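You operate a simulated robot arm through the tools that you are given. There is no shell and no other tool. Be economical: measure what you need, move in short steps, check, and stop when the job is done.

The job below is to be done with a simulated robot arm. You get a single attempt, and the scene is never put back.

## Task
Add milk to the blue pan's dark line, mash smooth, then cover it.
Fine: jug back, masher on the side counter, grey lid on the blue pan. Set down upright: white jug.

The check looks at the end state, three seconds after you hand in, the way a careful person would. Anything else that was tipped, shoved, dropped, spilled or broken makes it a failure. Lids that push on must go on centred and level and be pressed home; caps that screw on are set level and turned clockwise until they are tight.

## Robot
A 6-joint arm with a two-finger parallel gripper, fixed in place. Base frame: the origin is at the foot of the arm, x ahead of it, y to its left, z up; the work surface is at about z = 0.9. Units: m, degrees, N and s.
With the tool pointing down near the work surface it reaches from about 0.44 to 0.86 m from the base axis. Its first joint turns from -115.0 to 115.0 degrees. Payload 4.2 kg.
The tool frame sits at the grasp point between the pads (the TCP): z along the fingers, y along the line on which they close. The tips reach 0.023 m beyond it. Largest opening 0.094 m; finger width 0.038, thickness 0.01; the body of the gripper, 0.054 by 0.096 m, starts 0.039 m behind the TCP.
Orientation is told as [roll, pitch, yaw] about the base's x, y, z axes, in that order, counted from this pose: with the fingers straight down and closing along the base's y, the tool's x points along the base's -x, its y along +y and its z along -z.

## Interface
- The arm moves only by the tool step_arm. Its argument "plan" is a list of rows, each a list of 3 entries, a list of its own where there are three numbers: the shift along the tool's x, y, z in m, then the turn, a rotation vector about the tool's x, y, z in degrees, then the finger opening in m, from 0 to 0.094. In form: [[[dx, dy, dz], [rx, ry, rz], claw], ...]. A call has 1 to 12 rows; each row is the pose to reach, as a shift and turn from the pose commanded when the call began, along the tool's axes at that moment. Rows are played at 5 a second. More than 0.05 m and 8.6 degrees between two rows, or a gripper value outside its range, and nothing of the call is played. A pose out of reach is approached as far as the arm can. The call stops where the force on the tool passes 40 N (or 10 N more than at its start, if that is more) or the arm is blocked; 0.2 s more then pass. Each finger travels about 0.108 m/s and halts on what it meets, pressing with about 30 N; the grip force reading is that of the motor and also rises with nothing between the fingers. The clock runs only during rows and for 0.2 s after the last one: add rows that repeat a pose to give the fingers time. It gives the time, the measured TCP pose, the force on the tool (base axes), the opening and the grip force at its end, in the units of the frame above (readings bear some noise), with the torque about the TCP (base axes, N m) and any sound that the robot's microphone picked up, and new pictures: "show" is both (left out), scene, wrist or none.
- Cameras (640 x 400 px; columns grow to the right, rows downward): "scene" is fixed at [0.2131, -0.6527, 1.5836]; the picture's right is [0.81, -0.58, 0.00], its down [-0.41, -0.57, -0.71] and it looks along [0.41, 0.58, -0.70] (base axes); focal length 281 px, centre (320, 200). "wrist" rides on the gripper at [0.086, 0.016, -0.074] in the tool frame; the picture's right is [-0.18, 0.98, 0.00], its down [-0.58, -0.11, -0.81] and it looks along [-0.79, -0.15, 0.59] (tool axes); focal length 243 px, centre (320, 200). There is no depth. A picture from a camera that has moved, and an enlarged one, comes with that camera's place and axes in the base frame and with its lens. The place of the scene camera against the robot may be out by one fixed shift of up to 0.018 m in any direction.
- lift_body(by): slides the trunk up (or, below 0, down) by that many m; the arm rides with it, the base frame stays. It gives what a move gives, with no picture.
- zoom(camera, box): a new picture of the part [left, top, right, bottom] of that camera's present view, enlarged. No time passes.
- hand_in(): hands the job in; it is judged then, once.

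Go step by step. Nothing tells you positions but the pictures and the camera data: compare them with the known pose of the tool, close in by small moves and look again before you grip or let go. The budget is 120 turns and 200 pictures, counting those below and the enlarged ones. Unless the task says otherwise, let go and move clear before handing in, and close with one line.

The tools are called after "Emit:" by a JSON object that holds its "name" and its "arguments". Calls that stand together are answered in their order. step_arm: Moves the arm, as the interface text tells. Its arguments: {"type":"object","properties":{"plan":{"type":"array"},"show":{"type":"string","enum":["both","scene","wrist","none"]}},"required":["plan"]} The other tools are called the same way: lift_body (by) slides the trunk up or down; zoom (camera, box) takes an enlarged picture of a part of a camera's view; hand_in () hands the job in.

At the start:

```text
time: 0.0
tool_pos: [0.4981, 0.059, 1.2782]
tcp_rot: [0.0, 0.0, 0.1]
force: [0.1, -0.1, 0.0]
moment: [-0.01, -0.02, -0.04]
opening: 0.0941
grip_force: 0.1
trunk travel left (down, up): [-0.875, 0.115]
```

scene: 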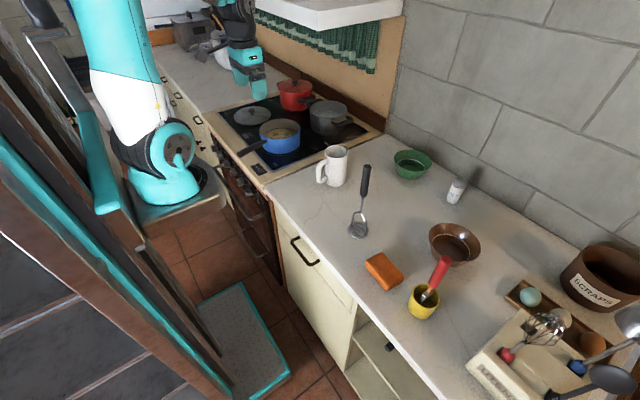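
wrist: 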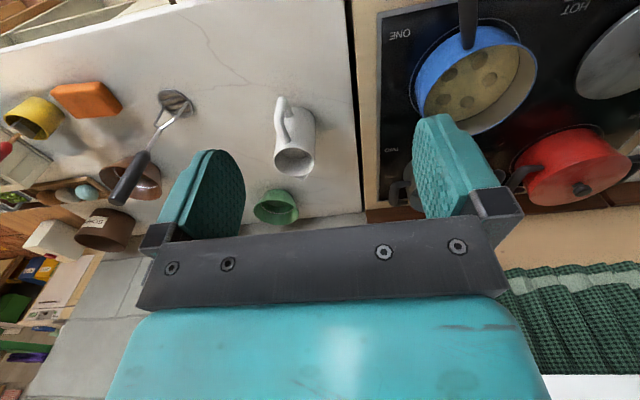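

I see a stove with the blue pan, a red lidded pot, a grey pan and a grey lid. The white jug and the masher are on the counter to the right. I'll look closer first.

Emit:
{"name": "zoom", "arguments": {"camera": "scene", "box": [210, 60, 400, 200]}}

Emit:
{"name": "zoom", "arguments": {"camera": "scene", "box": [300, 120, 480, 260]}}

Emit:
{"name": "zoom", "arguments": {"camera": "wrist", "box": [350, 0, 640, 220]}}

Emit:
{"name": "zoom", "arguments": {"camera": "wrist", "box": [80, 60, 360, 240]}}

```text
2.86 times, centred on (305, 130) of scene
camera zoom: at [0.2131, -0.6527, 1.5836], right [0.81, -0.58, 0.0], down [-0.41, -0.57, -0.71], along [0.41, 0.58, -0.7], focal length 803 px, centre (363, 400)
```

zoom: 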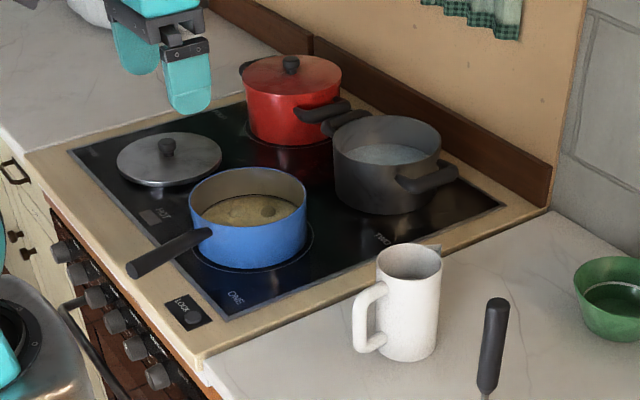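

```text
2.86 times, centred on (390, 190) of scene
camera zoom: at [0.2131, -0.6527, 1.5836], right [0.81, -0.58, 0.0], down [-0.41, -0.57, -0.71], along [0.41, 0.58, -0.7], focal length 803 px, centre (120, 229)
```

zoom: 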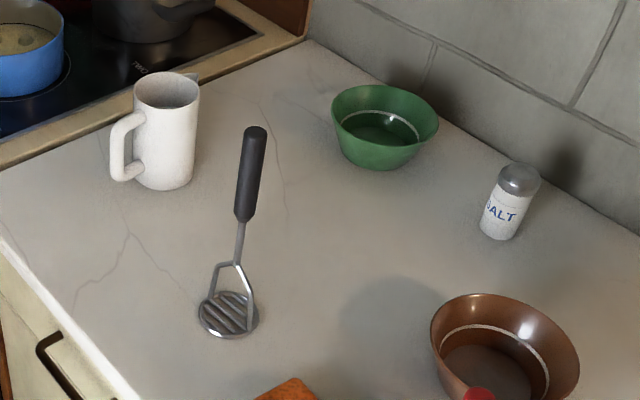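

```text
1.82 times, centred on (495, 110) of wrist
camera zoom: at [0.4126, 0.0756, 1.3521], right [0.18, 0.98, 0.0], down [0.58, -0.11, 0.81], along [0.79, -0.15, -0.59], focal length 441 px, centre (2, 364)
```

zoom: 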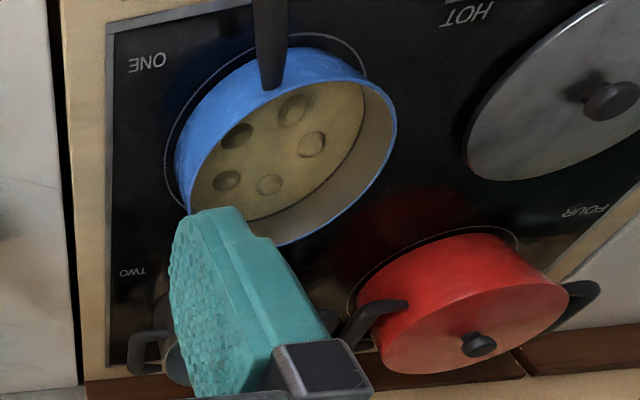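

```text
2.22 times, centred on (220, 150) of wrist
camera zoom: at [0.4126, 0.0756, 1.3521], right [0.18, 0.98, 0.0], down [0.58, -0.11, 0.81], along [0.79, -0.15, -0.59], focal length 539 px, centre (542, 311)
```

zoom: 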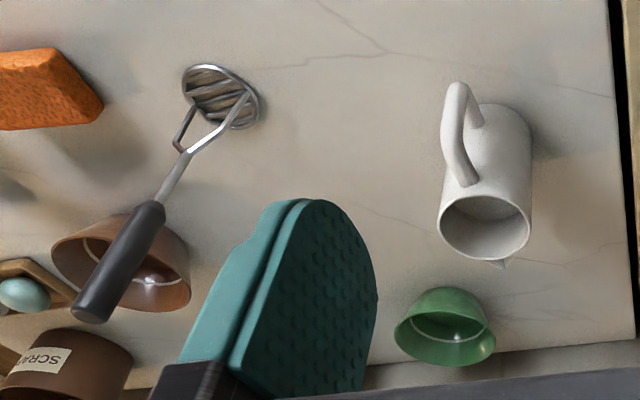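

The masher stands upright on its head. The jug's handle points roughly toward the robot and its spout points away. I'll zoom in further on the pan's dark line, the jug and the lid.

Emit:
{"name": "zoom", "arguments": {"camera": "wrist", "box": [405, 10, 545, 140]}}

Emit:
{"name": "zoom", "arguments": {"camera": "wrist", "box": [250, 80, 340, 190]}}

Emit:
{"name": "zoom", "arguments": {"camera": "scene", "box": [255, 110, 310, 160]}}

```text
3.08 times, centred on (475, 75) of wrist
camera zoom: at [0.4126, 0.0756, 1.3521], right [0.18, 0.98, 0.0], down [0.58, -0.11, 0.81], along [0.79, -0.15, -0.59], focal length 746 px, centre (-157, 585)
```

zoom: 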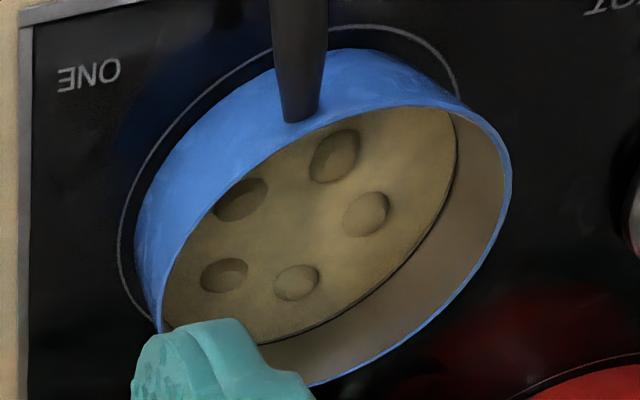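

```text
3.64 times, centred on (295, 135) of wrist
camera zoom: at [0.4126, 0.0756, 1.3521], right [0.18, 0.98, 0.0], down [0.58, -0.11, 0.81], along [0.79, -0.15, -0.59], focal length 882 px, centre (411, 436)
```

zoom: 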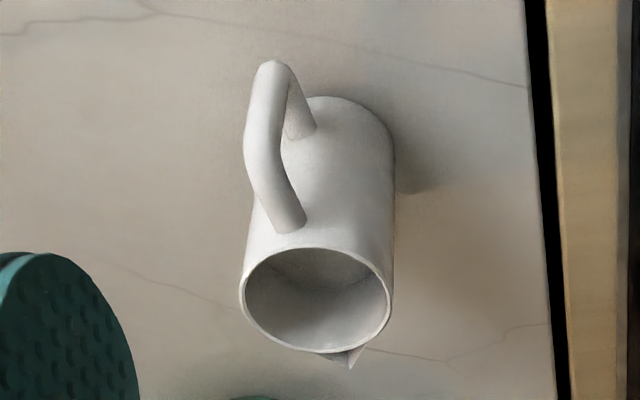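

```text
8.00 times, centred on (282, 135) of scene
camera zoom: at [0.2131, -0.6527, 1.5836], right [0.81, -0.58, 0.0], down [-0.41, -0.57, -0.71], along [0.41, 0.58, -0.7], focal length 2249 px, centre (620, 720)
```

zoom: 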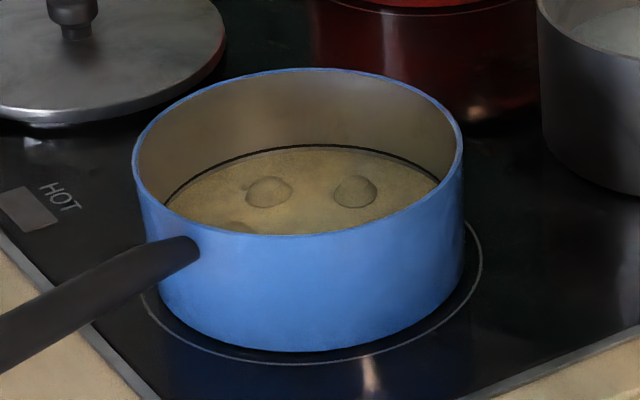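

Triangulated so far:
- **Jug:** axis at about (0.721, -0.033), rim z about 1.028, handle toward -x.
- **Pan:** about (0.66, 0.27). The dark line is just above the present level.

I'll shift left for a better view of the pan and lid.

Emit:
{"name": "step_arm", "arguments": {"plan": [[[0, 0.05, 0], [0, 0, 0], 0.094], [[0, 0.1, 0], [0, 0, 0], 0.094], [[0, 0.15, 0], [0, 0, 0], 0.094], [[0.02, 0.2, 0], [0, 0, 0], 0.094], [[0.02, 0.2, 0], [0, 0, 0], 0.094]], "show": "wrist"}}

```text
refused: row 4 steps farther than a row can; nothing moved
```

Emit:
{"name": "step_arm", "arguments": {"plan": [[[0.005, 0.045, 0], [0, 0, 0], 0.094], [[0.01, 0.09, 0], [0, 0, 0], 0.094], [[0.015, 0.135, 0], [0, 0, 0], 0.094], [[0.02, 0.18, 0], [0, 0, 0], 0.094], [[0.02, 0.2, 0], [0, 0, 0], 0.094], [[0.02, 0.2, 0], [0, 0, 0], 0.094]], "show": "wrist"}}

```text
time: 1.4
tool_pos: [0.4791, 0.259, 1.2769]
tcp_rot: [0.0, 0.0, 0.0]
force: [0.9, 0.3, -0.9]
moment: [0.0, -0.01, 0.03]
opening: 0.0936
grip_force: 0.1
trunk travel left (down, up): [-0.875, 0.115]
camera wrist: at [0.3926, 0.2757, 1.3515], right [0.18, 0.98, 0.0], down [0.58, -0.11, 0.81], along [0.79, -0.15, -0.59], focal length 243 px, centre (320, 200)
```

wrist: 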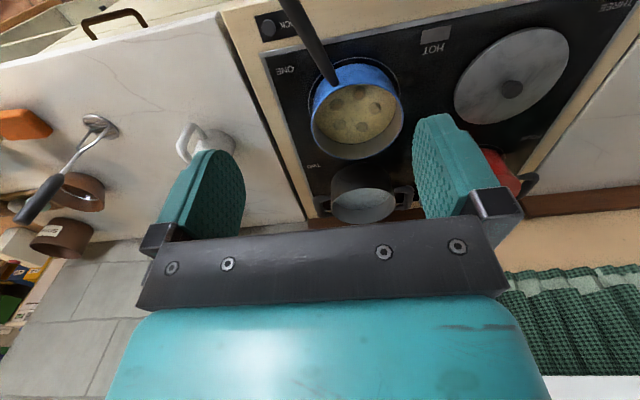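

Emit:
{"name": "zoom", "arguments": {"camera": "wrist", "box": [280, 10, 440, 170]}}

Emit:
{"name": "zoom", "arguments": {"camera": "wrist", "box": [440, 10, 600, 150]}}

Emit:
{"name": "zoom", "arguments": {"camera": "wrist", "box": [0, 90, 150, 230]}}

Emit:
{"name": "zoom", "arguments": {"camera": "scene", "box": [215, 85, 300, 150]}}

```text
2.50 times, centred on (360, 90) of wrist
camera zoom: at [0.3926, 0.2757, 1.3515], right [0.18, 0.98, 0.0], down [0.58, -0.11, 0.81], along [0.79, -0.15, -0.59], focal length 606 px, centre (220, 475)
```

zoom: 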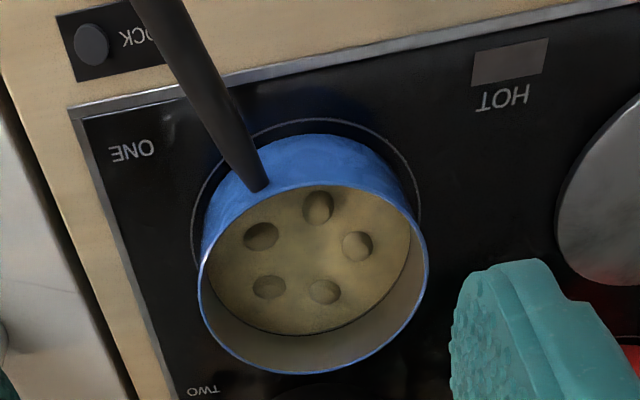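

```text
2.86 times, centred on (520, 80) of wrist
camera zoom: at [0.3926, 0.2757, 1.3515], right [0.18, 0.98, 0.0], down [0.58, -0.11, 0.81], along [0.79, -0.15, -0.59], focal length 693 px, centre (-251, 543)
```

zoom: 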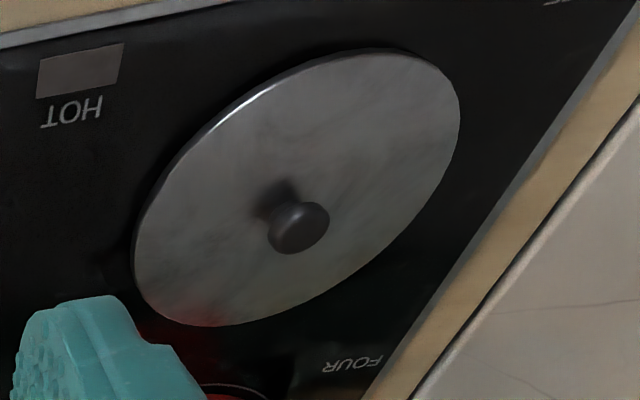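

```text
2.86 times, centred on (75, 160) of wrist
camera zoom: at [0.3926, 0.2757, 1.3515], right [0.18, 0.98, 0.0], down [0.58, -0.11, 0.81], along [0.79, -0.15, -0.59], focal length 693 px, centre (1020, 314)
```

zoom: 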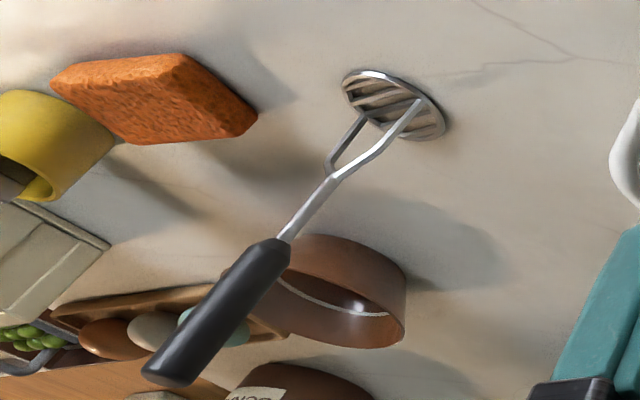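

```text
6.15 times, centred on (258, 118) of scene
camera zoom: at [0.2131, -0.6527, 1.5836], right [0.81, -0.58, 0.0], down [-0.41, -0.57, -0.71], along [0.41, 0.58, -0.7], focal length 1730 px, centre (705, 708)
```

zoom: 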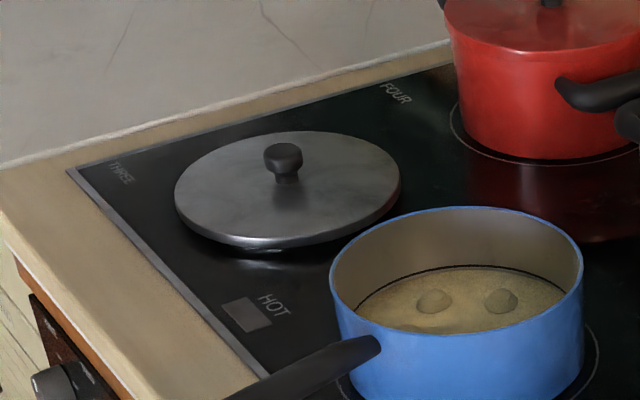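

Refined estimates: pan about (0.673, 0.292) with rim z about 0.97, lid knob about (0.677, 0.566), and masher upright at about (0.635, -0.26) with its top at 1.147. Next I bring the tool in front of the jug handle, turned 5°.

Emit:
{"name": "step_arm", "arguments": {"plan": [[[-0.003, -0.044, 0.011], [0, 0, -1], 0.06], [[-0.006, -0.088, 0.022], [0, 0, -2], 0.06], [[-0.009, -0.132, 0.033], [0, 0, -3], 0.06], [[-0.012, -0.176, 0.044], [0, 0, -4], 0.06], [[-0.015, -0.22, 0.055], [0, 0, -5], 0.06], [[-0.018, -0.264, 0.066], [0, 0, -5], 0.06], [[-0.021, -0.309, 0.077], [0, 0, -5], 0.06], [[-0.021, -0.309, 0.077], [0, 0, -5], 0.06]], "show": "none"}}

```text
time: 3.2
tool_pos: [0.5003, -0.0487, 1.1997]
tcp_rot: [0.0, 0.1, 5.0]
force: [-0.1, -0.4, -0.3]
moment: [0.0, 0.02, 0.02]
opening: 0.06
grip_force: 0.0
trunk travel left (down, up): [-0.875, 0.115]
```

Now I pitch the tool to 60° forward at a pre-grasp point behind the handle.

Emit:
{"name": "step_arm", "arguments": {"plan": [[[-0.006, 0, 0.018], [0, -7.5, 0], 0.06], [[-0.012, 0, 0.036], [0, -15, 0], 0.06], [[-0.018, 0, 0.054], [0, -22.5, 0], 0.06], [[-0.024, 0, 0.072], [0, -30, 0], 0.06], [[-0.03, 0, 0.09], [0, -37.5, 0], 0.06], [[-0.036, 0, 0.108], [0, -45, 0], 0.06], [[-0.042, 0, 0.126], [0, -52.5, 0], 0.06], [[-0.05, 0, 0.145], [0, -60, 0], 0.06], [[-0.05, 0, 0.145], [0, -60, 0], 0.06]]}}

```text
time: 5.2
tool_pos: [0.6039, -0.0424, 1.0464]
tcp_rot: [-1.8, -52.5, 4.7]
force: [-0.5, 0.6, -0.3]
moment: [-0.01, 0.0, -0.03]
opening: 0.0601
grip_force: 0.1
out of reach, approached as far as the arm can: row 2, 3, 4, 5, 6, 7, 8, 9
trunk travel left (down, up): [-0.875, 0.115]
camera wrist: at [0.49, -0.0333, 1.0221], right [0.05, 0.99, 0.13], down [-0.28, -0.11, 0.95], along [0.96, -0.09, 0.27], focal length 243 px, centre (320, 200)
```

scene: 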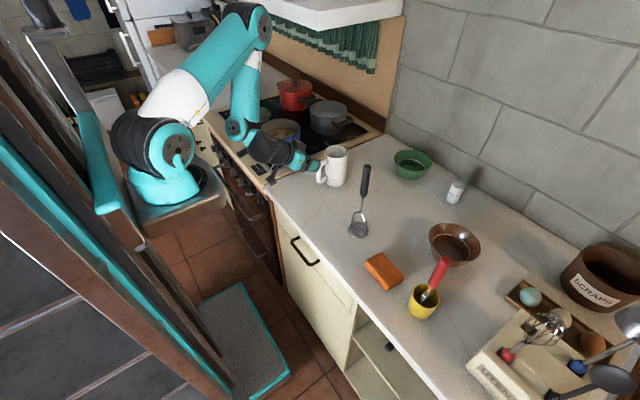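
wrist: 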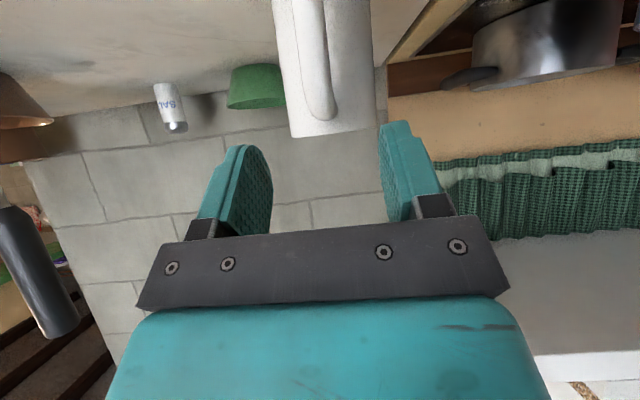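

The arm can't fold that far back, but it is aligned with the handle plane. I'll issue a null move to see which pose counts as commanded.

Emit:
{"name": "step_arm", "arguments": {"plan": [[[0, 0, 0.02], [0, 0, 0], 0.06], [[0, 0, 0.02], [0, 0, 0], 0.06]], "show": "none"}}

```text
time: 5.8
tool_pos: [0.6195, -0.0429, 1.0349]
tcp_rot: [-1.7, -52.5, 4.7]
force: [-0.7, -0.2, 0.8]
moment: [0.04, -0.02, -0.02]
opening: 0.0602
grip_force: 0.2
trunk travel left (down, up): [-0.875, 0.115]
```

Commanded equals reached, which is good. Now I descend onto the handle.

Emit:
{"name": "step_arm", "arguments": {"plan": [[[0.015, 0.001, 0.02], [-0.5, 0, 0.7], 0.06], [[0.031, 0.002, 0.038], [-1.1, 0, 1.4], 0.06], [[0.031, 0.002, 0.058], [-1.1, 0, 1.4], 0.06], [[0.031, 0.002, 0.058], [-1.1, 0, 1.4], 0.06]]}}

Emit:
{"name": "zoom", "arguments": {"camera": "scene", "box": [260, 120, 400, 210]}}

```text
time: 6.8
tool_pos: [0.647, -0.0397, 0.9745]
tcp_rot: [1.2, -52.4, 2.2]
force: [0.7, 0.5, 0.2]
moment: [-0.02, 0.01, -0.01]
opening: 0.0599
grip_force: 0.1
trunk travel left (down, up): [-0.875, 0.115]
camera wrist: at [0.5347, -0.0304, 0.9505], right [0.06, 0.99, 0.16], down [-0.28, -0.14, 0.95], along [0.96, -0.1, 0.27], focal length 243 px, centre (320, 200)
```

scene: 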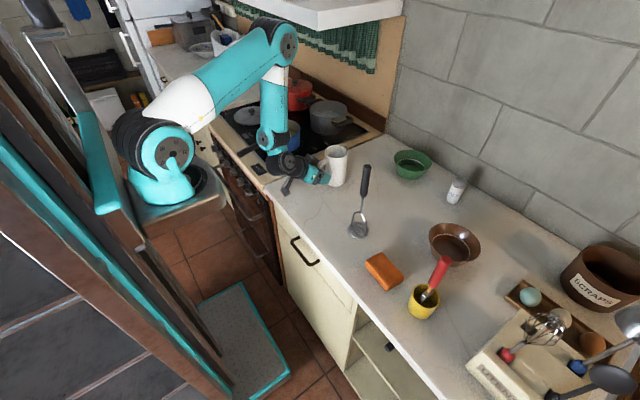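
wrist: 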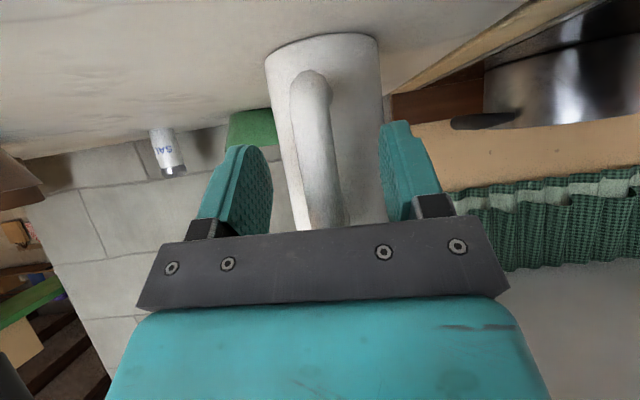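

```text
4.44 times, centred on (330, 165) of scene
camera zoom: at [0.2131, -0.6527, 1.5836], right [0.81, -0.58, 0.0], down [-0.41, -0.57, -0.71], along [0.41, 0.58, -0.7], focal length 1250 px, centre (276, 356)
```

zoom: 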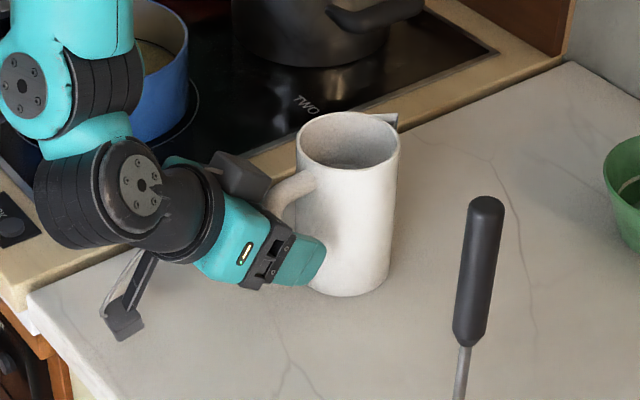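

Fingers straddle the handle with no contact. I trim the roll and close.

Emit:
{"name": "step_arm", "arguments": {"plan": [[[0, 0, 0], [0.6, 0, -0.8], 0.06], [[0, 0, 0], [0.6, 0, -0.8], 0.04], [[0, 0, 0], [0.6, 0, -0.8], 0.02], [[0, 0, 0], [0.6, 0, -0.8], 0.0], [[0, 0, 0], [0.6, 0, -0.8], 0.0], [[0, 0, 0], [0.6, 0, -0.8], 0.0]]}}

Emit:
{"name": "zoom", "arguments": {"camera": "scene", "box": [260, 120, 400, 210]}}

```text
time: 8.2
tool_pos: [0.6473, -0.039, 0.9747]
tcp_rot: [-0.4, -52.6, 3.6]
force: [0.4, 1.0, -0.6]
moment: [0.33, 0.03, 0.12]
opening: 0.0177
grip_force: 29.6
trunk travel left (down, up): [-0.875, 0.115]
camera wrist: at [0.5347, -0.0308, 0.9509], right [0.06, 0.99, 0.14], down [-0.28, -0.12, 0.95], along [0.96, -0.09, 0.27], focal length 243 px, centre (320, 200)
```

scene: 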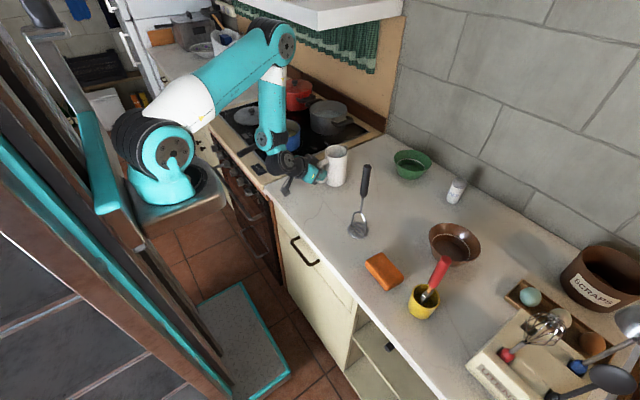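
wrist: 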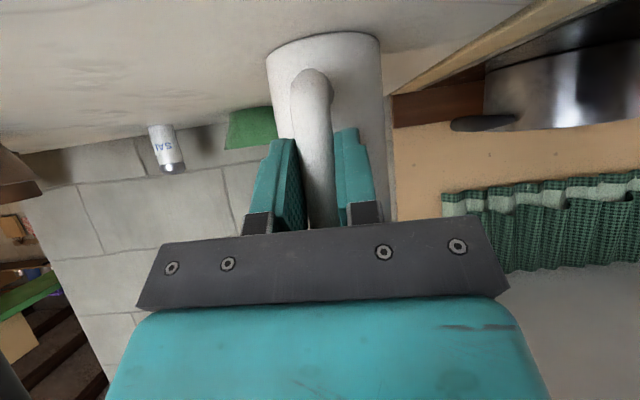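

```text
4.44 times, centred on (330, 165) of scene
camera zoom: at [0.2131, -0.6527, 1.5836], right [0.81, -0.58, 0.0], down [-0.41, -0.57, -0.71], along [0.41, 0.58, -0.7], focal length 1250 px, centre (276, 356)
```

zoom: 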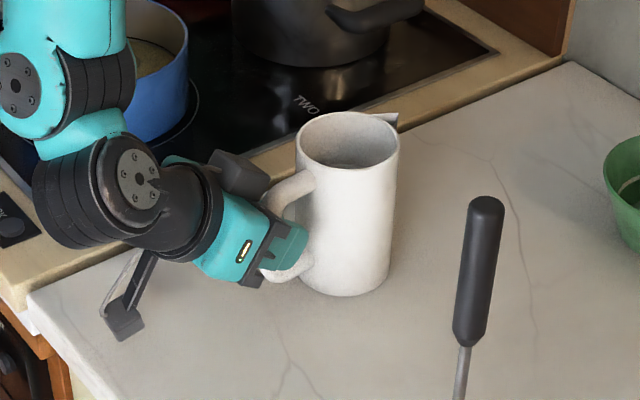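

The handle is gripped at 0.0177 m. I lift 3 cm and weigh it.

Emit:
{"name": "step_arm", "arguments": {"plan": [[[-0.008, 0, -0.006], [0, 0, 0], 0.0], [[-0.016, 0, -0.0122], [0, 0, 0], 0.0], [[-0.0238, 0, -0.0182], [0, 0, 0], 0.0], [[-0.0238, 0, -0.0182], [0, 0, 0], 0.0]], "show": "wrist"}}

Emit:
{"name": "zoom", "arguments": {"camera": "scene", "box": [260, 110, 400, 200]}}

```text
time: 9.2
tool_pos: [0.6483, -0.0415, 1.0073]
tcp_rot: [-0.5, -52.5, 3.6]
force: [0.3, 0.5, -6.4]
moment: [-0.06, 0.42, 0.0]
opening: 0.0178
grip_force: 30.1
trunk travel left (down, up): [-0.875, 0.115]
camera wrist: at [0.5348, -0.0319, 0.9823], right [0.06, 0.99, 0.14], down [-0.28, -0.12, 0.95], along [0.96, -0.09, 0.27], focal length 243 px, centre (320, 200)
```

wrist: 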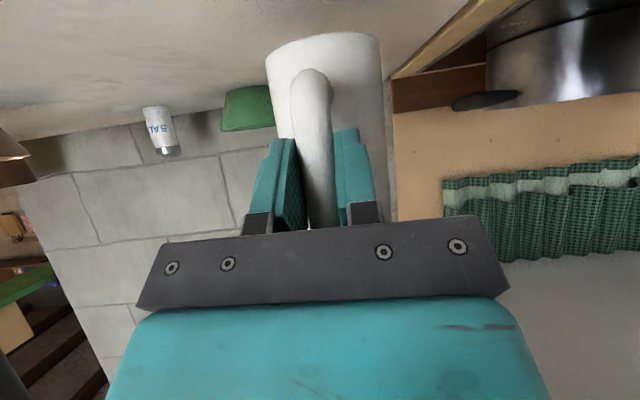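

```text
4.44 times, centred on (330, 155) of scene
camera zoom: at [0.2131, -0.6527, 1.5836], right [0.81, -0.58, 0.0], down [-0.41, -0.57, -0.71], along [0.41, 0.58, -0.7], focal length 1250 px, centre (276, 400)
```

zoom: 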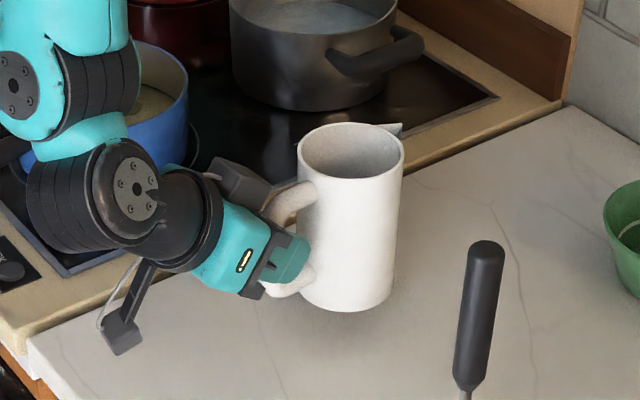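

It weighs 6.4 N and holds level. I raise it, then carry it over to the pan.

Emit:
{"name": "step_arm", "arguments": {"plan": [[[-0.0246, 0, -0.0188], [0, 0, 0], 0.0], [[-0.0492, 0, -0.0376], [0, 0, 0], 0.0], [[-0.0738, 0, -0.0564], [0, 0, 0], 0.0], [[-0.0984, 0, -0.0752], [0, 0, 0], 0.0], [[-0.123, 0, -0.094], [0, 0, 0], 0.0], [[-0.123, 0, -0.094], [0, 0, 0], 0.0]], "show": "none"}}

Emit:
{"name": "step_arm", "arguments": {"plan": [[[0.0026, 0.03, -0.0034], [0, 0, 0], 0.0], [[0.0052, 0.06, -0.0068], [0, 0, 0], 0.0], [[0.0078, 0.09, -0.0102], [0, 0, 0], 0.0], [[0.0104, 0.12, -0.0136], [0, 0, 0], 0.0], [[0.013, 0.15, -0.017], [0, 0, 0], 0.0], [[0.0156, 0.18, -0.0204], [0, 0, 0], 0.0], [[0.0182, 0.21, -0.0238], [0, 0, 0], 0.0], [[0.0208, 0.24, -0.0272], [0, 0, 0], 0.0], [[0.0234, 0.27, -0.0306], [0, 0, 0], 0.0], [[0.026, 0.3, -0.034], [0, 0, 0], 0.0], [[0.0285, 0.3366, -0.0372], [0, 0, 0], 0.0], [[0.0285, 0.3366, -0.0372], [0, 0, 0], 0.0]]}}

```text
time: 10.6
tool_pos: [0.6479, -0.0403, 1.1593]
tcp_rot: [-0.4, -52.5, 3.7]
force: [0.0, -0.9, -6.2]
moment: [-0.08, 0.41, -0.01]
opening: 0.0177
grip_force: 30.2
trunk travel left (down, up): [-0.875, 0.115]
```

```text
time: 13.2
tool_pos: [0.581, 0.294, 1.1575]
tcp_rot: [-0.5, -52.5, 3.7]
force: [0.0, 0.7, -7.0]
moment: [-0.05, 0.43, -0.03]
opening: 0.0178
grip_force: 29.5
trunk travel left (down, up): [-0.875, 0.115]
camera wrist: at [0.4694, 0.3031, 1.1335], right [0.06, 0.99, 0.14], down [-0.28, -0.12, 0.95], along [0.96, -0.09, 0.27], focal length 243 px, centre (320, 200)
```

scene: 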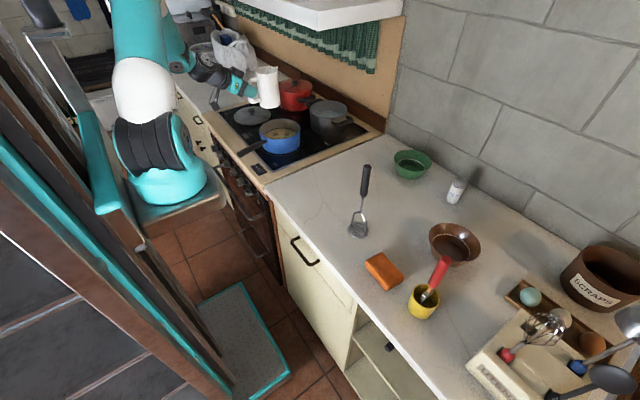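
wrist: 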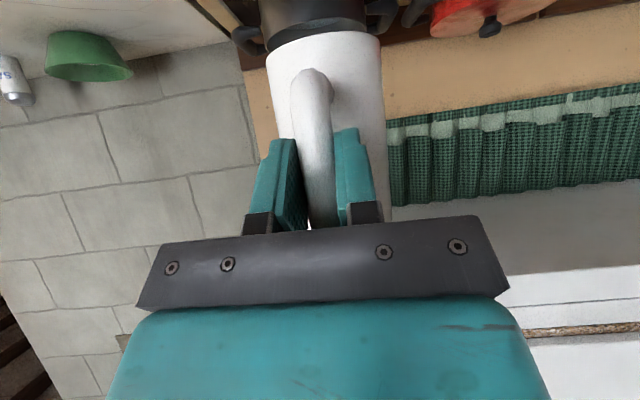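

I check inside the jug before tilting.

Emit:
{"name": "zoom", "arguments": {"camera": "scene", "box": [220, 50, 320, 130]}}

Emit:
{"name": "step_arm", "arguments": {"plan": [[[0, -0.002, 0], [0, 5, 0], 0.0], [[0, -0.004, 0], [0, 10, 0], 0.0], [[0, -0.006, 0], [0, 15, 0], 0.0], [[0, -0.008, 0], [0, 20, 0], 0.0], [[0, -0.008, 0], [0, 25, 0], 0.0], [[0, -0.008, 0], [0, 25, 0], 0.0]], "show": "none"}}

Emit:
{"name": "zoom", "arguments": {"camera": "scene", "box": [220, 50, 320, 150]}}

```text
5.00 times, centred on (270, 90) of scene
camera zoom: at [0.2131, -0.6527, 1.5836], right [0.81, -0.58, 0.0], down [-0.41, -0.57, -0.71], along [0.41, 0.58, -0.7], focal length 1406 px, centre (570, 750)
```

zoom: 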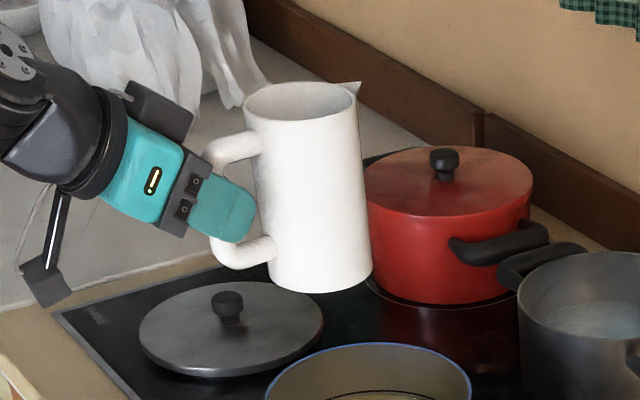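

```text
time: 14.6
tool_pos: [0.5824, 0.2859, 1.1577]
tcp_rot: [-0.3, -27.5, 3.5]
force: [1.0, -0.5, -5.6]
moment: [-0.02, 0.31, -0.01]
opening: 0.0178
grip_force: 30.3
trunk travel left (down, up): [-0.875, 0.115]
```

```text
4.00 times, centred on (270, 100) of scene
camera zoom: at [0.2131, -0.6527, 1.5836], right [0.81, -0.58, 0.0], down [-0.41, -0.57, -0.71], along [0.41, 0.58, -0.7], focal length 1125 px, centre (520, 600)
```

zoom: 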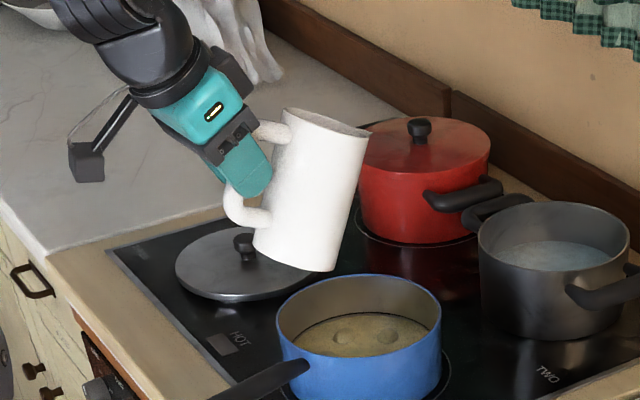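

No milk is flowing at 25°. I continue to 45°, drawing back so the spout stays over the pan.

Emit:
{"name": "step_arm", "arguments": {"plan": [[[0.0046, 0, -0.0089], [0, 5, 0], 0.0], [[0.0092, 0, -0.0178], [0, 10, 0], 0.0], [[0.0139, 0, -0.0266], [0, 15, 0], 0.0], [[0.0185, 0, -0.0355], [0, 20, 0], 0.0], [[0.0185, 0, -0.0355], [0, 20, 0], 0.0]], "show": "none"}}

Emit:
{"name": "zoom", "arguments": {"camera": "scene", "box": [220, 60, 320, 160]}}

```text
time: 15.8
tool_pos: [0.5501, 0.2833, 1.1814]
tcp_rot: [-0.3, -7.5, 3.3]
force: [0.3, -0.4, -6.2]
moment: [-0.07, 0.25, -0.05]
opening: 0.0174
grip_force: 30.3
trunk travel left (down, up): [-0.875, 0.115]
```

```text
4.00 times, centred on (270, 110) of scene
camera zoom: at [0.2131, -0.6527, 1.5836], right [0.81, -0.58, 0.0], down [-0.41, -0.57, -0.71], along [0.41, 0.58, -0.7], focal length 1125 px, centre (520, 560)
```

zoom: 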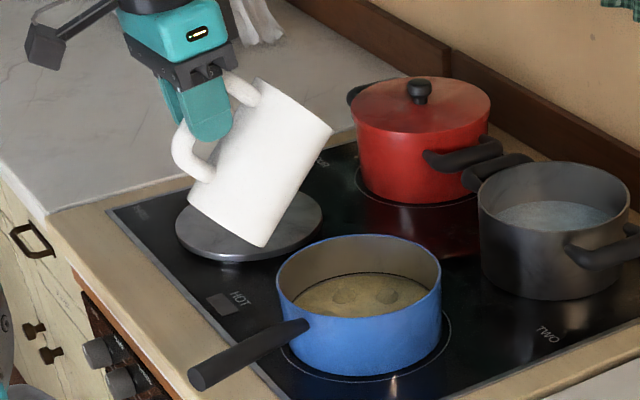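

The reached pose differs from what I asked for, so I'll settle and recheck.

Emit:
{"name": "step_arm", "arguments": {"plan": [[[0, 0, 0], [0, 0, 0], 0.0], [[0, 0, 0], [0, 0, 0], 0.0]]}}

```text
time: 16.4
tool_pos: [0.5501, 0.2843, 1.1817]
tcp_rot: [-0.3, -7.5, 3.2]
force: [0.4, 0.0, -5.7]
moment: [-0.04, 0.27, -0.01]
opening: 0.0179
grip_force: 29.8
trunk travel left (down, up): [-0.875, 0.115]
camera wrist: at [0.4534, 0.2948, 1.2434], right [0.13, 0.99, 0.02], down [0.48, -0.08, 0.88], along [0.87, -0.1, -0.48], focal length 243 px, centre (320, 200)
```

scene: 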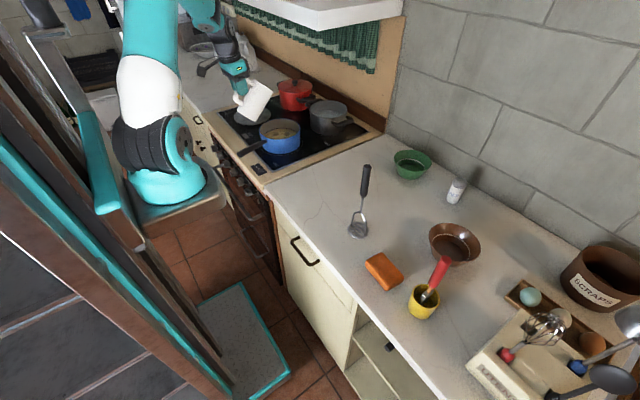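
wrist: 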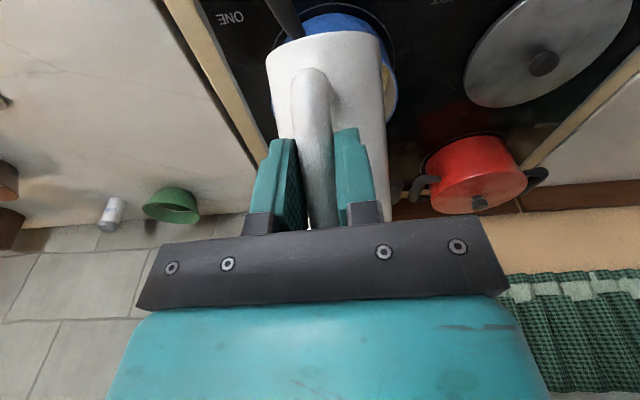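

The spout is at about (0.68, 0.29), centred over the pan. I lower slightly and tilt on in small steps.

Emit:
{"name": "step_arm", "arguments": {"plan": [[[0, 0, 0.01], [0, 3, 0], 0.0], [[0, 0, 0.02], [0, 6, 0], 0.0], [[0, 0, 0.025], [0, 9, 0], 0.0], [[0, 0, 0.025], [0, 12, 0], 0.0], [[0, 0, 0.025], [0, 12, 0], 0.0]], "show": "none"}}

Emit:
{"name": "zoom", "arguments": {"camera": "scene", "box": [220, 70, 320, 160]}}

```text
time: 17.6
tool_pos: [0.5521, 0.2827, 1.1568]
tcp_rot: [-0.3, 4.5, 3.3]
force: [-0.3, 0.7, -7.5]
moment: [-0.05, 0.18, 0.01]
opening: 0.0176
grip_force: 29.9
trunk travel left (down, up): [-0.875, 0.115]
```

```text
4.44 times, centred on (270, 115) of scene
camera zoom: at [0.2131, -0.6527, 1.5836], right [0.81, -0.58, 0.0], down [-0.41, -0.57, -0.71], along [0.41, 0.58, -0.7], focal length 1250 px, centre (542, 578)
```

zoom: 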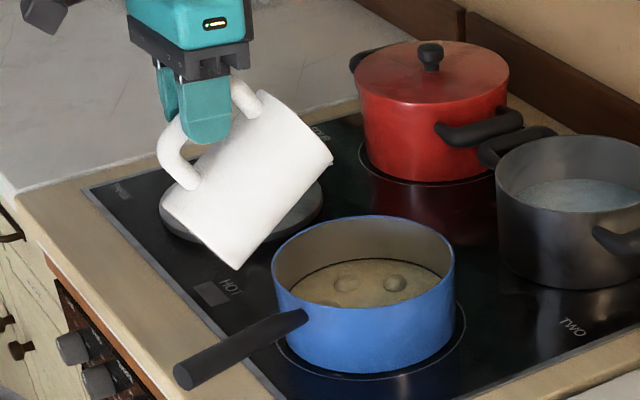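

Emit:
{"name": "step_arm", "arguments": {"plan": [[[-0.003, 0, 0], [0, 2, 0], 0.0], [[-0.006, 0, 0], [0, 4, 0], 0.0], [[-0.009, 0, 0], [0, 6, 0], 0.0], [[-0.009, 0, 0], [0, 6, 0], 0.0]], "show": "none"}}

Emit:
{"name": "zoom", "arguments": {"camera": "scene", "box": [230, 90, 320, 160]}}

```text
time: 18.6
tool_pos: [0.5627, 0.2835, 1.1569]
tcp_rot: [-0.3, 10.5, 3.3]
force: [-0.1, -0.2, -6.3]
moment: [0.0, 0.1, 0.01]
opening: 0.0177
grip_force: 30.1
trunk travel left (down, up): [-0.875, 0.115]
```

```text
5.71 times, centred on (275, 125) of scene
camera zoom: at [0.2131, -0.6527, 1.5836], right [0.81, -0.58, 0.0], down [-0.41, -0.57, -0.71], along [0.41, 0.58, -0.7], focal length 1607 px, centre (577, 629)
```

zoom: 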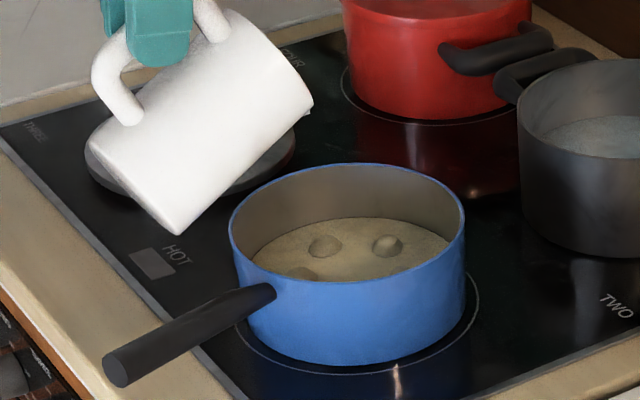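

The dark line may have been reached, so I look closely before going on.

Emit:
{"name": "zoom", "arguments": {"camera": "scene", "box": [260, 115, 310, 150]}}

Emit:
{"name": "zoom", "arguments": {"camera": "wrist", "box": [220, 0, 440, 140]}}

```text
11.43 times, centred on (285, 132) of scene
camera zoom: at [0.2131, -0.6527, 1.5836], right [0.81, -0.58, 0.0], down [-0.41, -0.57, -0.71], along [0.41, 0.58, -0.7], focal length 3214 px, centre (720, 971)
```

zoom: 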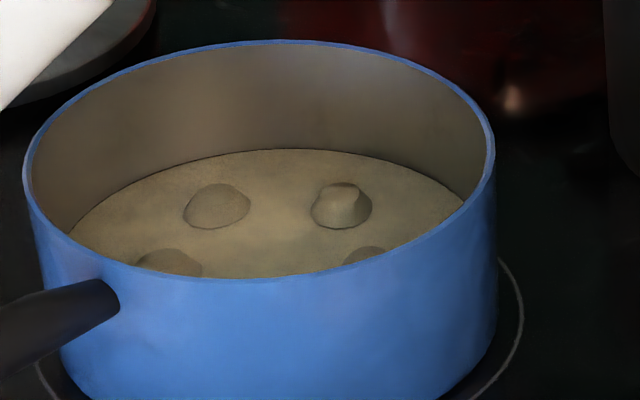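

```text
2.86 times, centred on (330, 70) of wrist
camera zoom: at [0.4898, 0.2959, 1.2444], right [0.12, 0.99, -0.04], down [0.72, -0.06, 0.69], along [0.68, -0.11, -0.73], focal length 693 px, centre (291, 571)
```

zoom: 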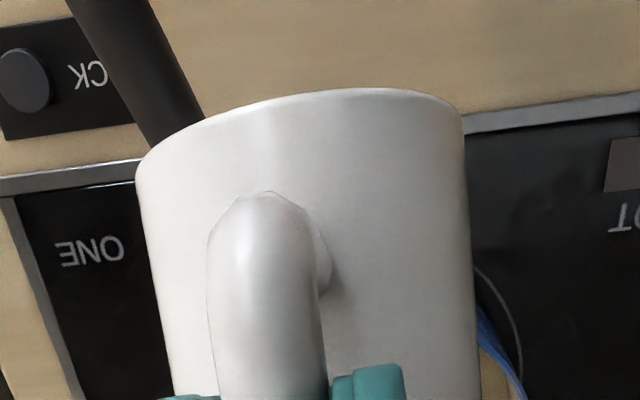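

The surface is right at the line now, so I tilt back at once.

Emit:
{"name": "step_arm", "arguments": {"plan": [[[0.003, 0, -0.005], [0, -8.5, 0], 0.0], [[0.006, 0, -0.01], [0, -17, 0], 0.0], [[0.006, 0, -0.01], [0, -25, 0], 0.0], [[0.006, 0, -0.01], [0, -25, 0], 0.0]], "show": "none"}}

Emit:
{"name": "zoom", "arguments": {"camera": "scene", "box": [260, 115, 310, 150]}}

Emit:
{"name": "zoom", "arguments": {"camera": "scene", "box": [220, 70, 320, 160]}}

```text
time: 19.6
tool_pos: [0.5582, 0.2827, 1.1668]
tcp_rot: [-0.3, -14.7, 3.4]
force: [-0.2, 0.2, -6.1]
moment: [-0.05, 0.32, -0.03]
opening: 0.0175
grip_force: 29.4
trunk travel left (down, up): [-0.875, 0.115]
```

```text
11.43 times, centred on (285, 132) of scene
camera zoom: at [0.2131, -0.6527, 1.5836], right [0.81, -0.58, 0.0], down [-0.41, -0.57, -0.71], along [0.41, 0.58, -0.7], focal length 3214 px, centre (720, 971)
```

zoom: 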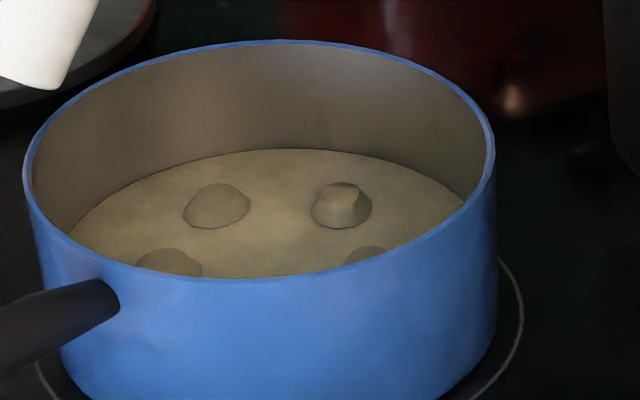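

```text
4.44 times, centred on (270, 115) of scene
camera zoom: at [0.2131, -0.6527, 1.5836], right [0.81, -0.58, 0.0], down [-0.41, -0.57, -0.71], along [0.41, 0.58, -0.7], focal length 1250 px, centre (542, 578)
```

zoom: 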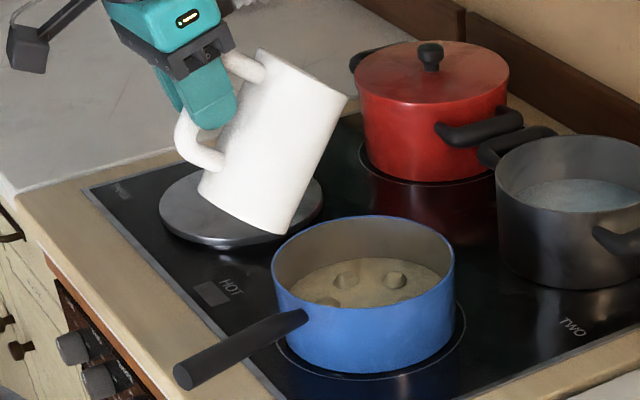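

The level holds exactly at the line. I bring the jug upright over the pan, then take it back.

Emit:
{"name": "step_arm", "arguments": {"plan": [[[0, 0.002, 0.005], [0, -7.6, 0], 0.0], [[0, 0.004, 0.01], [0, -15.2, 0], 0.0], [[0.001, 0.006, 0.015], [0, -22.8, 0], 0.0], [[0.001, 0.008, 0.02], [0, -30.3, 0], 0.0], [[0.002, 0.009, 0.024], [0, -37.9, 0], 0.0], [[0.002, 0.009, 0.024], [0, -37.9, 0], 0.0]], "show": "wrist"}}

Emit:
{"name": "zoom", "arguments": {"camera": "scene", "box": [220, 50, 320, 150]}}

```text
time: 21.0
tool_pos: [0.5596, 0.2915, 1.1424]
tcp_rot: [-0.3, -52.5, 3.5]
force: [0.3, 0.0, -6.6]
moment: [-0.07, 0.44, 0.03]
opening: 0.0177
grip_force: 30.2
trunk travel left (down, up): [-0.875, 0.115]
camera wrist: at [0.4481, 0.3023, 1.1191], right [0.06, 0.99, 0.14], down [-0.28, -0.12, 0.95], along [0.96, -0.09, 0.27], focal length 243 px, centre (320, 200)
```

wrist: 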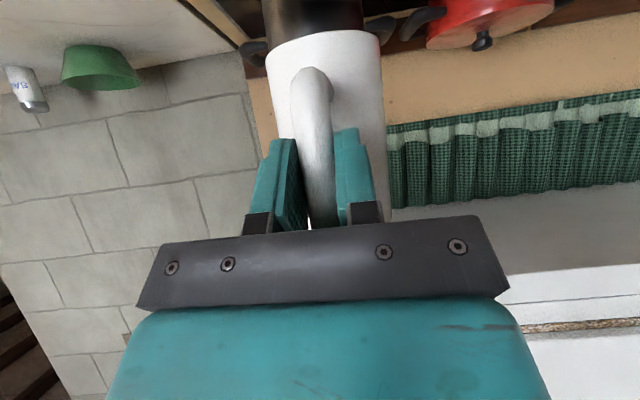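

```text
4.00 times, centred on (270, 100) of scene
camera zoom: at [0.2131, -0.6527, 1.5836], right [0.81, -0.58, 0.0], down [-0.41, -0.57, -0.71], along [0.41, 0.58, -0.7], focal length 1125 px, centre (520, 600)
```

zoom: 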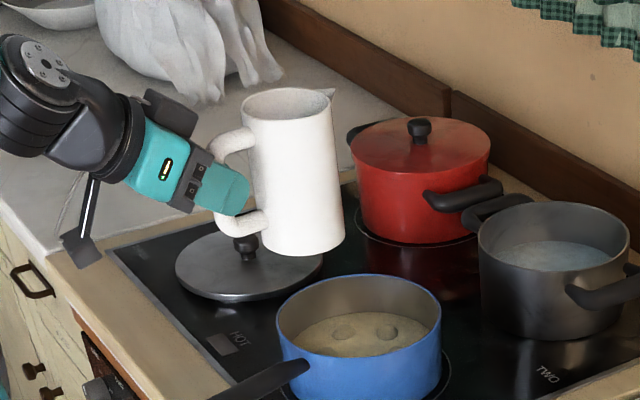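

The jug is upright again with no spills visible. I carry it back above its original spot.

Emit:
{"name": "step_arm", "arguments": {"plan": [[[-0.0044, -0.0305, 0.0043], [0, 0, 0], 0.0], [[-0.0089, -0.061, 0.0086], [0, 0, 0], 0.0], [[-0.0133, -0.0914, 0.0129], [0, 0, 0], 0.0], [[-0.0178, -0.1219, 0.0172], [0, 0, 0], 0.0], [[-0.0222, -0.1524, 0.0215], [0, 0, 0], 0.0], [[-0.0267, -0.1829, 0.0258], [0, 0, 0], 0.0], [[-0.0311, -0.2134, 0.0301], [0, 0, 0], 0.0], [[-0.0356, -0.2439, 0.0344], [0, 0, 0], 0.0], [[-0.04, -0.2743, 0.0387], [0, 0, 0], 0.0], [[-0.0445, -0.3048, 0.043], [0, 0, 0], 0.0], [[-0.0489, -0.3353, 0.0473], [0, 0, 0], 0.0], [[-0.0489, -0.3353, 0.0473], [0, 0, 0], 0.0]], "show": "none"}}

```text
time: 23.6
tool_pos: [0.6486, -0.0397, 1.1546]
tcp_rot: [-0.4, -52.5, 3.6]
force: [-0.3, 0.3, -6.4]
moment: [-0.07, 0.46, -0.02]
opening: 0.0175
grip_force: 29.9
trunk travel left (down, up): [-0.875, 0.115]
```

I descend to just above the counter.

Emit:
{"name": "step_arm", "arguments": {"plan": [[[0.0238, 0, 0.0183], [0, 0, 0], 0.0], [[0.0476, 0, 0.0366], [0, 0, 0], 0.0], [[0.0714, 0, 0.0548], [0, 0, 0], 0.0], [[0.0951, 0, 0.0731], [0, 0, 0], 0.0], [[0.115, 0, 0.0883], [0, 0, 0], 0.0], [[0.129, 0, 0.0991], [0, 0, 0], 0.0], [[0.138, 0, 0.106], [0, 0, 0], 0.0], [[0.138, 0, 0.106], [0, 0, 0], 0.0]], "show": "wrist"}}

Emit:
{"name": "zoom", "arguments": {"camera": "scene", "box": [260, 120, 400, 210]}}

```text
time: 25.4
tool_pos: [0.6469, -0.0389, 0.9816]
tcp_rot: [-0.4, -52.5, 3.5]
force: [-0.1, 0.2, -6.2]
moment: [-0.04, 0.47, -0.03]
opening: 0.0178
grip_force: 30.4
trunk travel left (down, up): [-0.875, 0.115]
camera wrist: at [0.5344, -0.0294, 0.9575], right [0.06, 0.99, 0.14], down [-0.28, -0.12, 0.95], along [0.96, -0.09, 0.27], focal length 243 px, centre (320, 200)
```

wrist: 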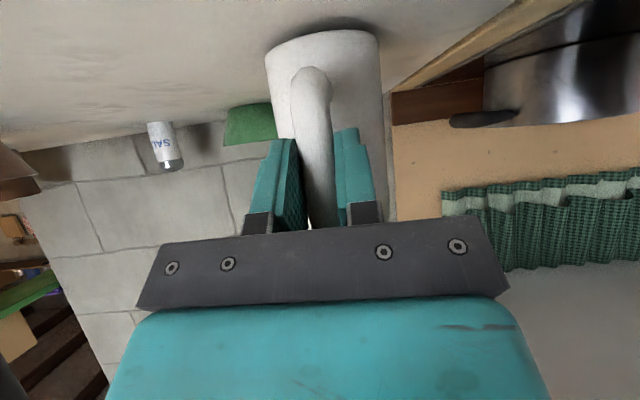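

```text
4.44 times, centred on (330, 165) of scene
camera zoom: at [0.2131, -0.6527, 1.5836], right [0.81, -0.58, 0.0], down [-0.41, -0.57, -0.71], along [0.41, 0.58, -0.7], focal length 1250 px, centre (276, 356)
```

zoom: 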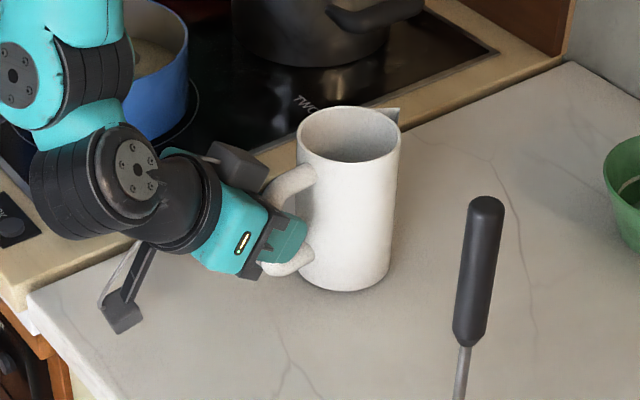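

I make the last 7 mm slowly.

Emit:
{"name": "step_arm", "arguments": {"plan": [[[0.0016, 0, 0.0012], [0, 0, 0], 0.0], [[0.0032, 0, 0.0024], [0, 0, 0], 0.0], [[0.0044, 0, 0.0034], [0, 0, 0], 0.0], [[0.0054, 0, 0.0041], [0, 0, 0], 0.0], [[0.0054, 0, 0.0041], [0, 0, 0], 0.0]], "show": "none"}}

```text
time: 26.6
tool_pos: [0.6473, -0.0389, 0.975]
tcp_rot: [-0.4, -52.7, 3.8]
force: [-3.0, -2.0, 17.6]
moment: [0.4, -0.5, 0.03]
opening: 0.0181
grip_force: 30.6
trunk travel left (down, up): [-0.875, 0.115]
```

It is in contact. I relieve slightly and open.

Emit:
{"name": "step_arm", "arguments": {"plan": [[[-0.0006, 0, -0.0005], [0, 0, 0], 0.0], [[-0.0006, 0, -0.0005], [0, 0, 0], 0.0], [[-0.0006, 0, -0.0005], [0, 0, 0], 0.02], [[-0.0006, 0, -0.0005], [0, 0, 0], 0.035], [[-0.0006, 0, -0.0005], [0, 0, 0], 0.05], [[-0.0006, 0, -0.0005], [0, 0, 0], 0.06], [[-0.0006, 0, -0.0005], [0, 0, 0], 0.06]], "show": "wrist"}}

Emit:
{"name": "zoom", "arguments": {"camera": "scene", "box": [260, 120, 400, 210]}}

```text
time: 28.2
tool_pos: [0.6477, -0.0387, 0.9745]
tcp_rot: [-0.5, -52.4, 3.5]
force: [-0.7, 0.0, 0.2]
moment: [-0.01, 0.02, 0.02]
opening: 0.0599
grip_force: 0.0
trunk travel left (down, up): [-0.875, 0.115]
camera wrist: at [0.5345, -0.0296, 0.9507], right [0.06, 0.99, 0.14], down [-0.28, -0.12, 0.95], along [0.96, -0.09, 0.27], focal length 243 px, centre (320, 200)
```

wrist: 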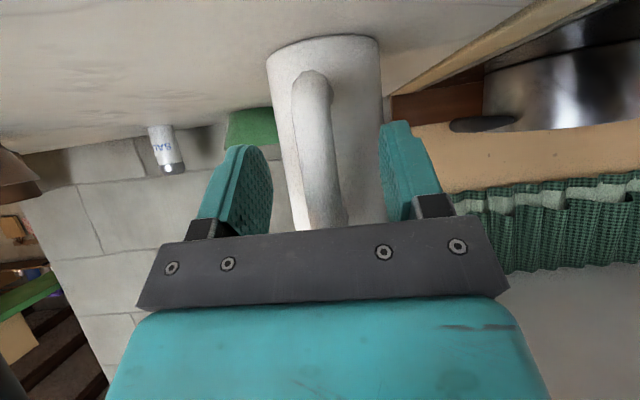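

```text
4.44 times, centred on (330, 165) of scene
camera zoom: at [0.2131, -0.6527, 1.5836], right [0.81, -0.58, 0.0], down [-0.41, -0.57, -0.71], along [0.41, 0.58, -0.7], focal length 1250 px, centre (276, 356)
```

zoom: 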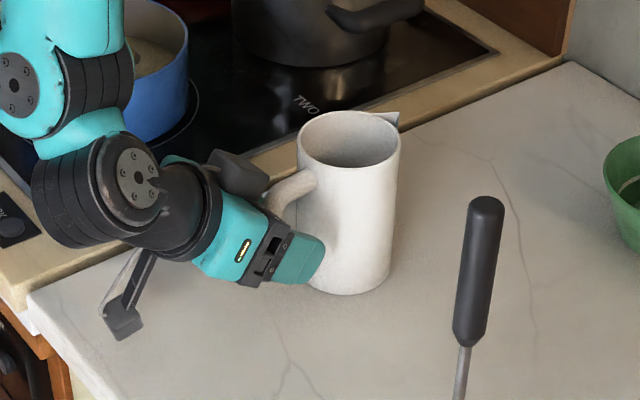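

The jug is back upright. I retract and rise.

Emit:
{"name": "step_arm", "arguments": {"plan": [[[0, 0, -0.02], [0, 0, 0], 0.06], [[-0.0155, 0, -0.039], [0, 0, 0], 0.06], [[-0.031, 0, -0.058], [0, 0, 0], 0.06], [[-0.061, 0, -0.081], [0, 0, 0], 0.06], [[-0.091, 0, -0.104], [0, 0, 0], 0.06], [[-0.121, 0, -0.127], [0, 0, 0], 0.06], [[-0.151, 0, -0.15], [0, 0, 0], 0.06], [[-0.181, 0, -0.173], [0, 0, 0], 0.06], [[-0.181, 0, -0.173], [0, 0, 0], 0.06]], "show": "none"}}

Emit:
{"name": "zoom", "arguments": {"camera": "scene", "box": [260, 60, 420, 240]}}

```text
time: 30.2
tool_pos: [0.6225, -0.0379, 1.2237]
tcp_rot: [-0.4, -52.4, 3.6]
force: [0.1, 0.3, -1.3]
moment: [0.02, -0.01, -0.01]
opening: 0.0599
grip_force: 0.1
out of reach, approached as far as the arm can: row 6, 7
trunk travel left (down, up): [-0.875, 0.115]
```

```text
2.22 times, centred on (340, 150) of scene
camera zoom: at [0.2131, -0.6527, 1.5836], right [0.81, -0.58, 0.0], down [-0.41, -0.57, -0.71], along [0.41, 0.58, -0.7], focal length 625 px, centre (276, 311)
```

zoom: 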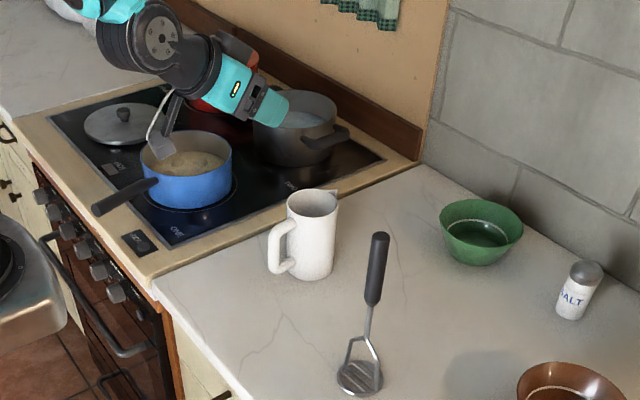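

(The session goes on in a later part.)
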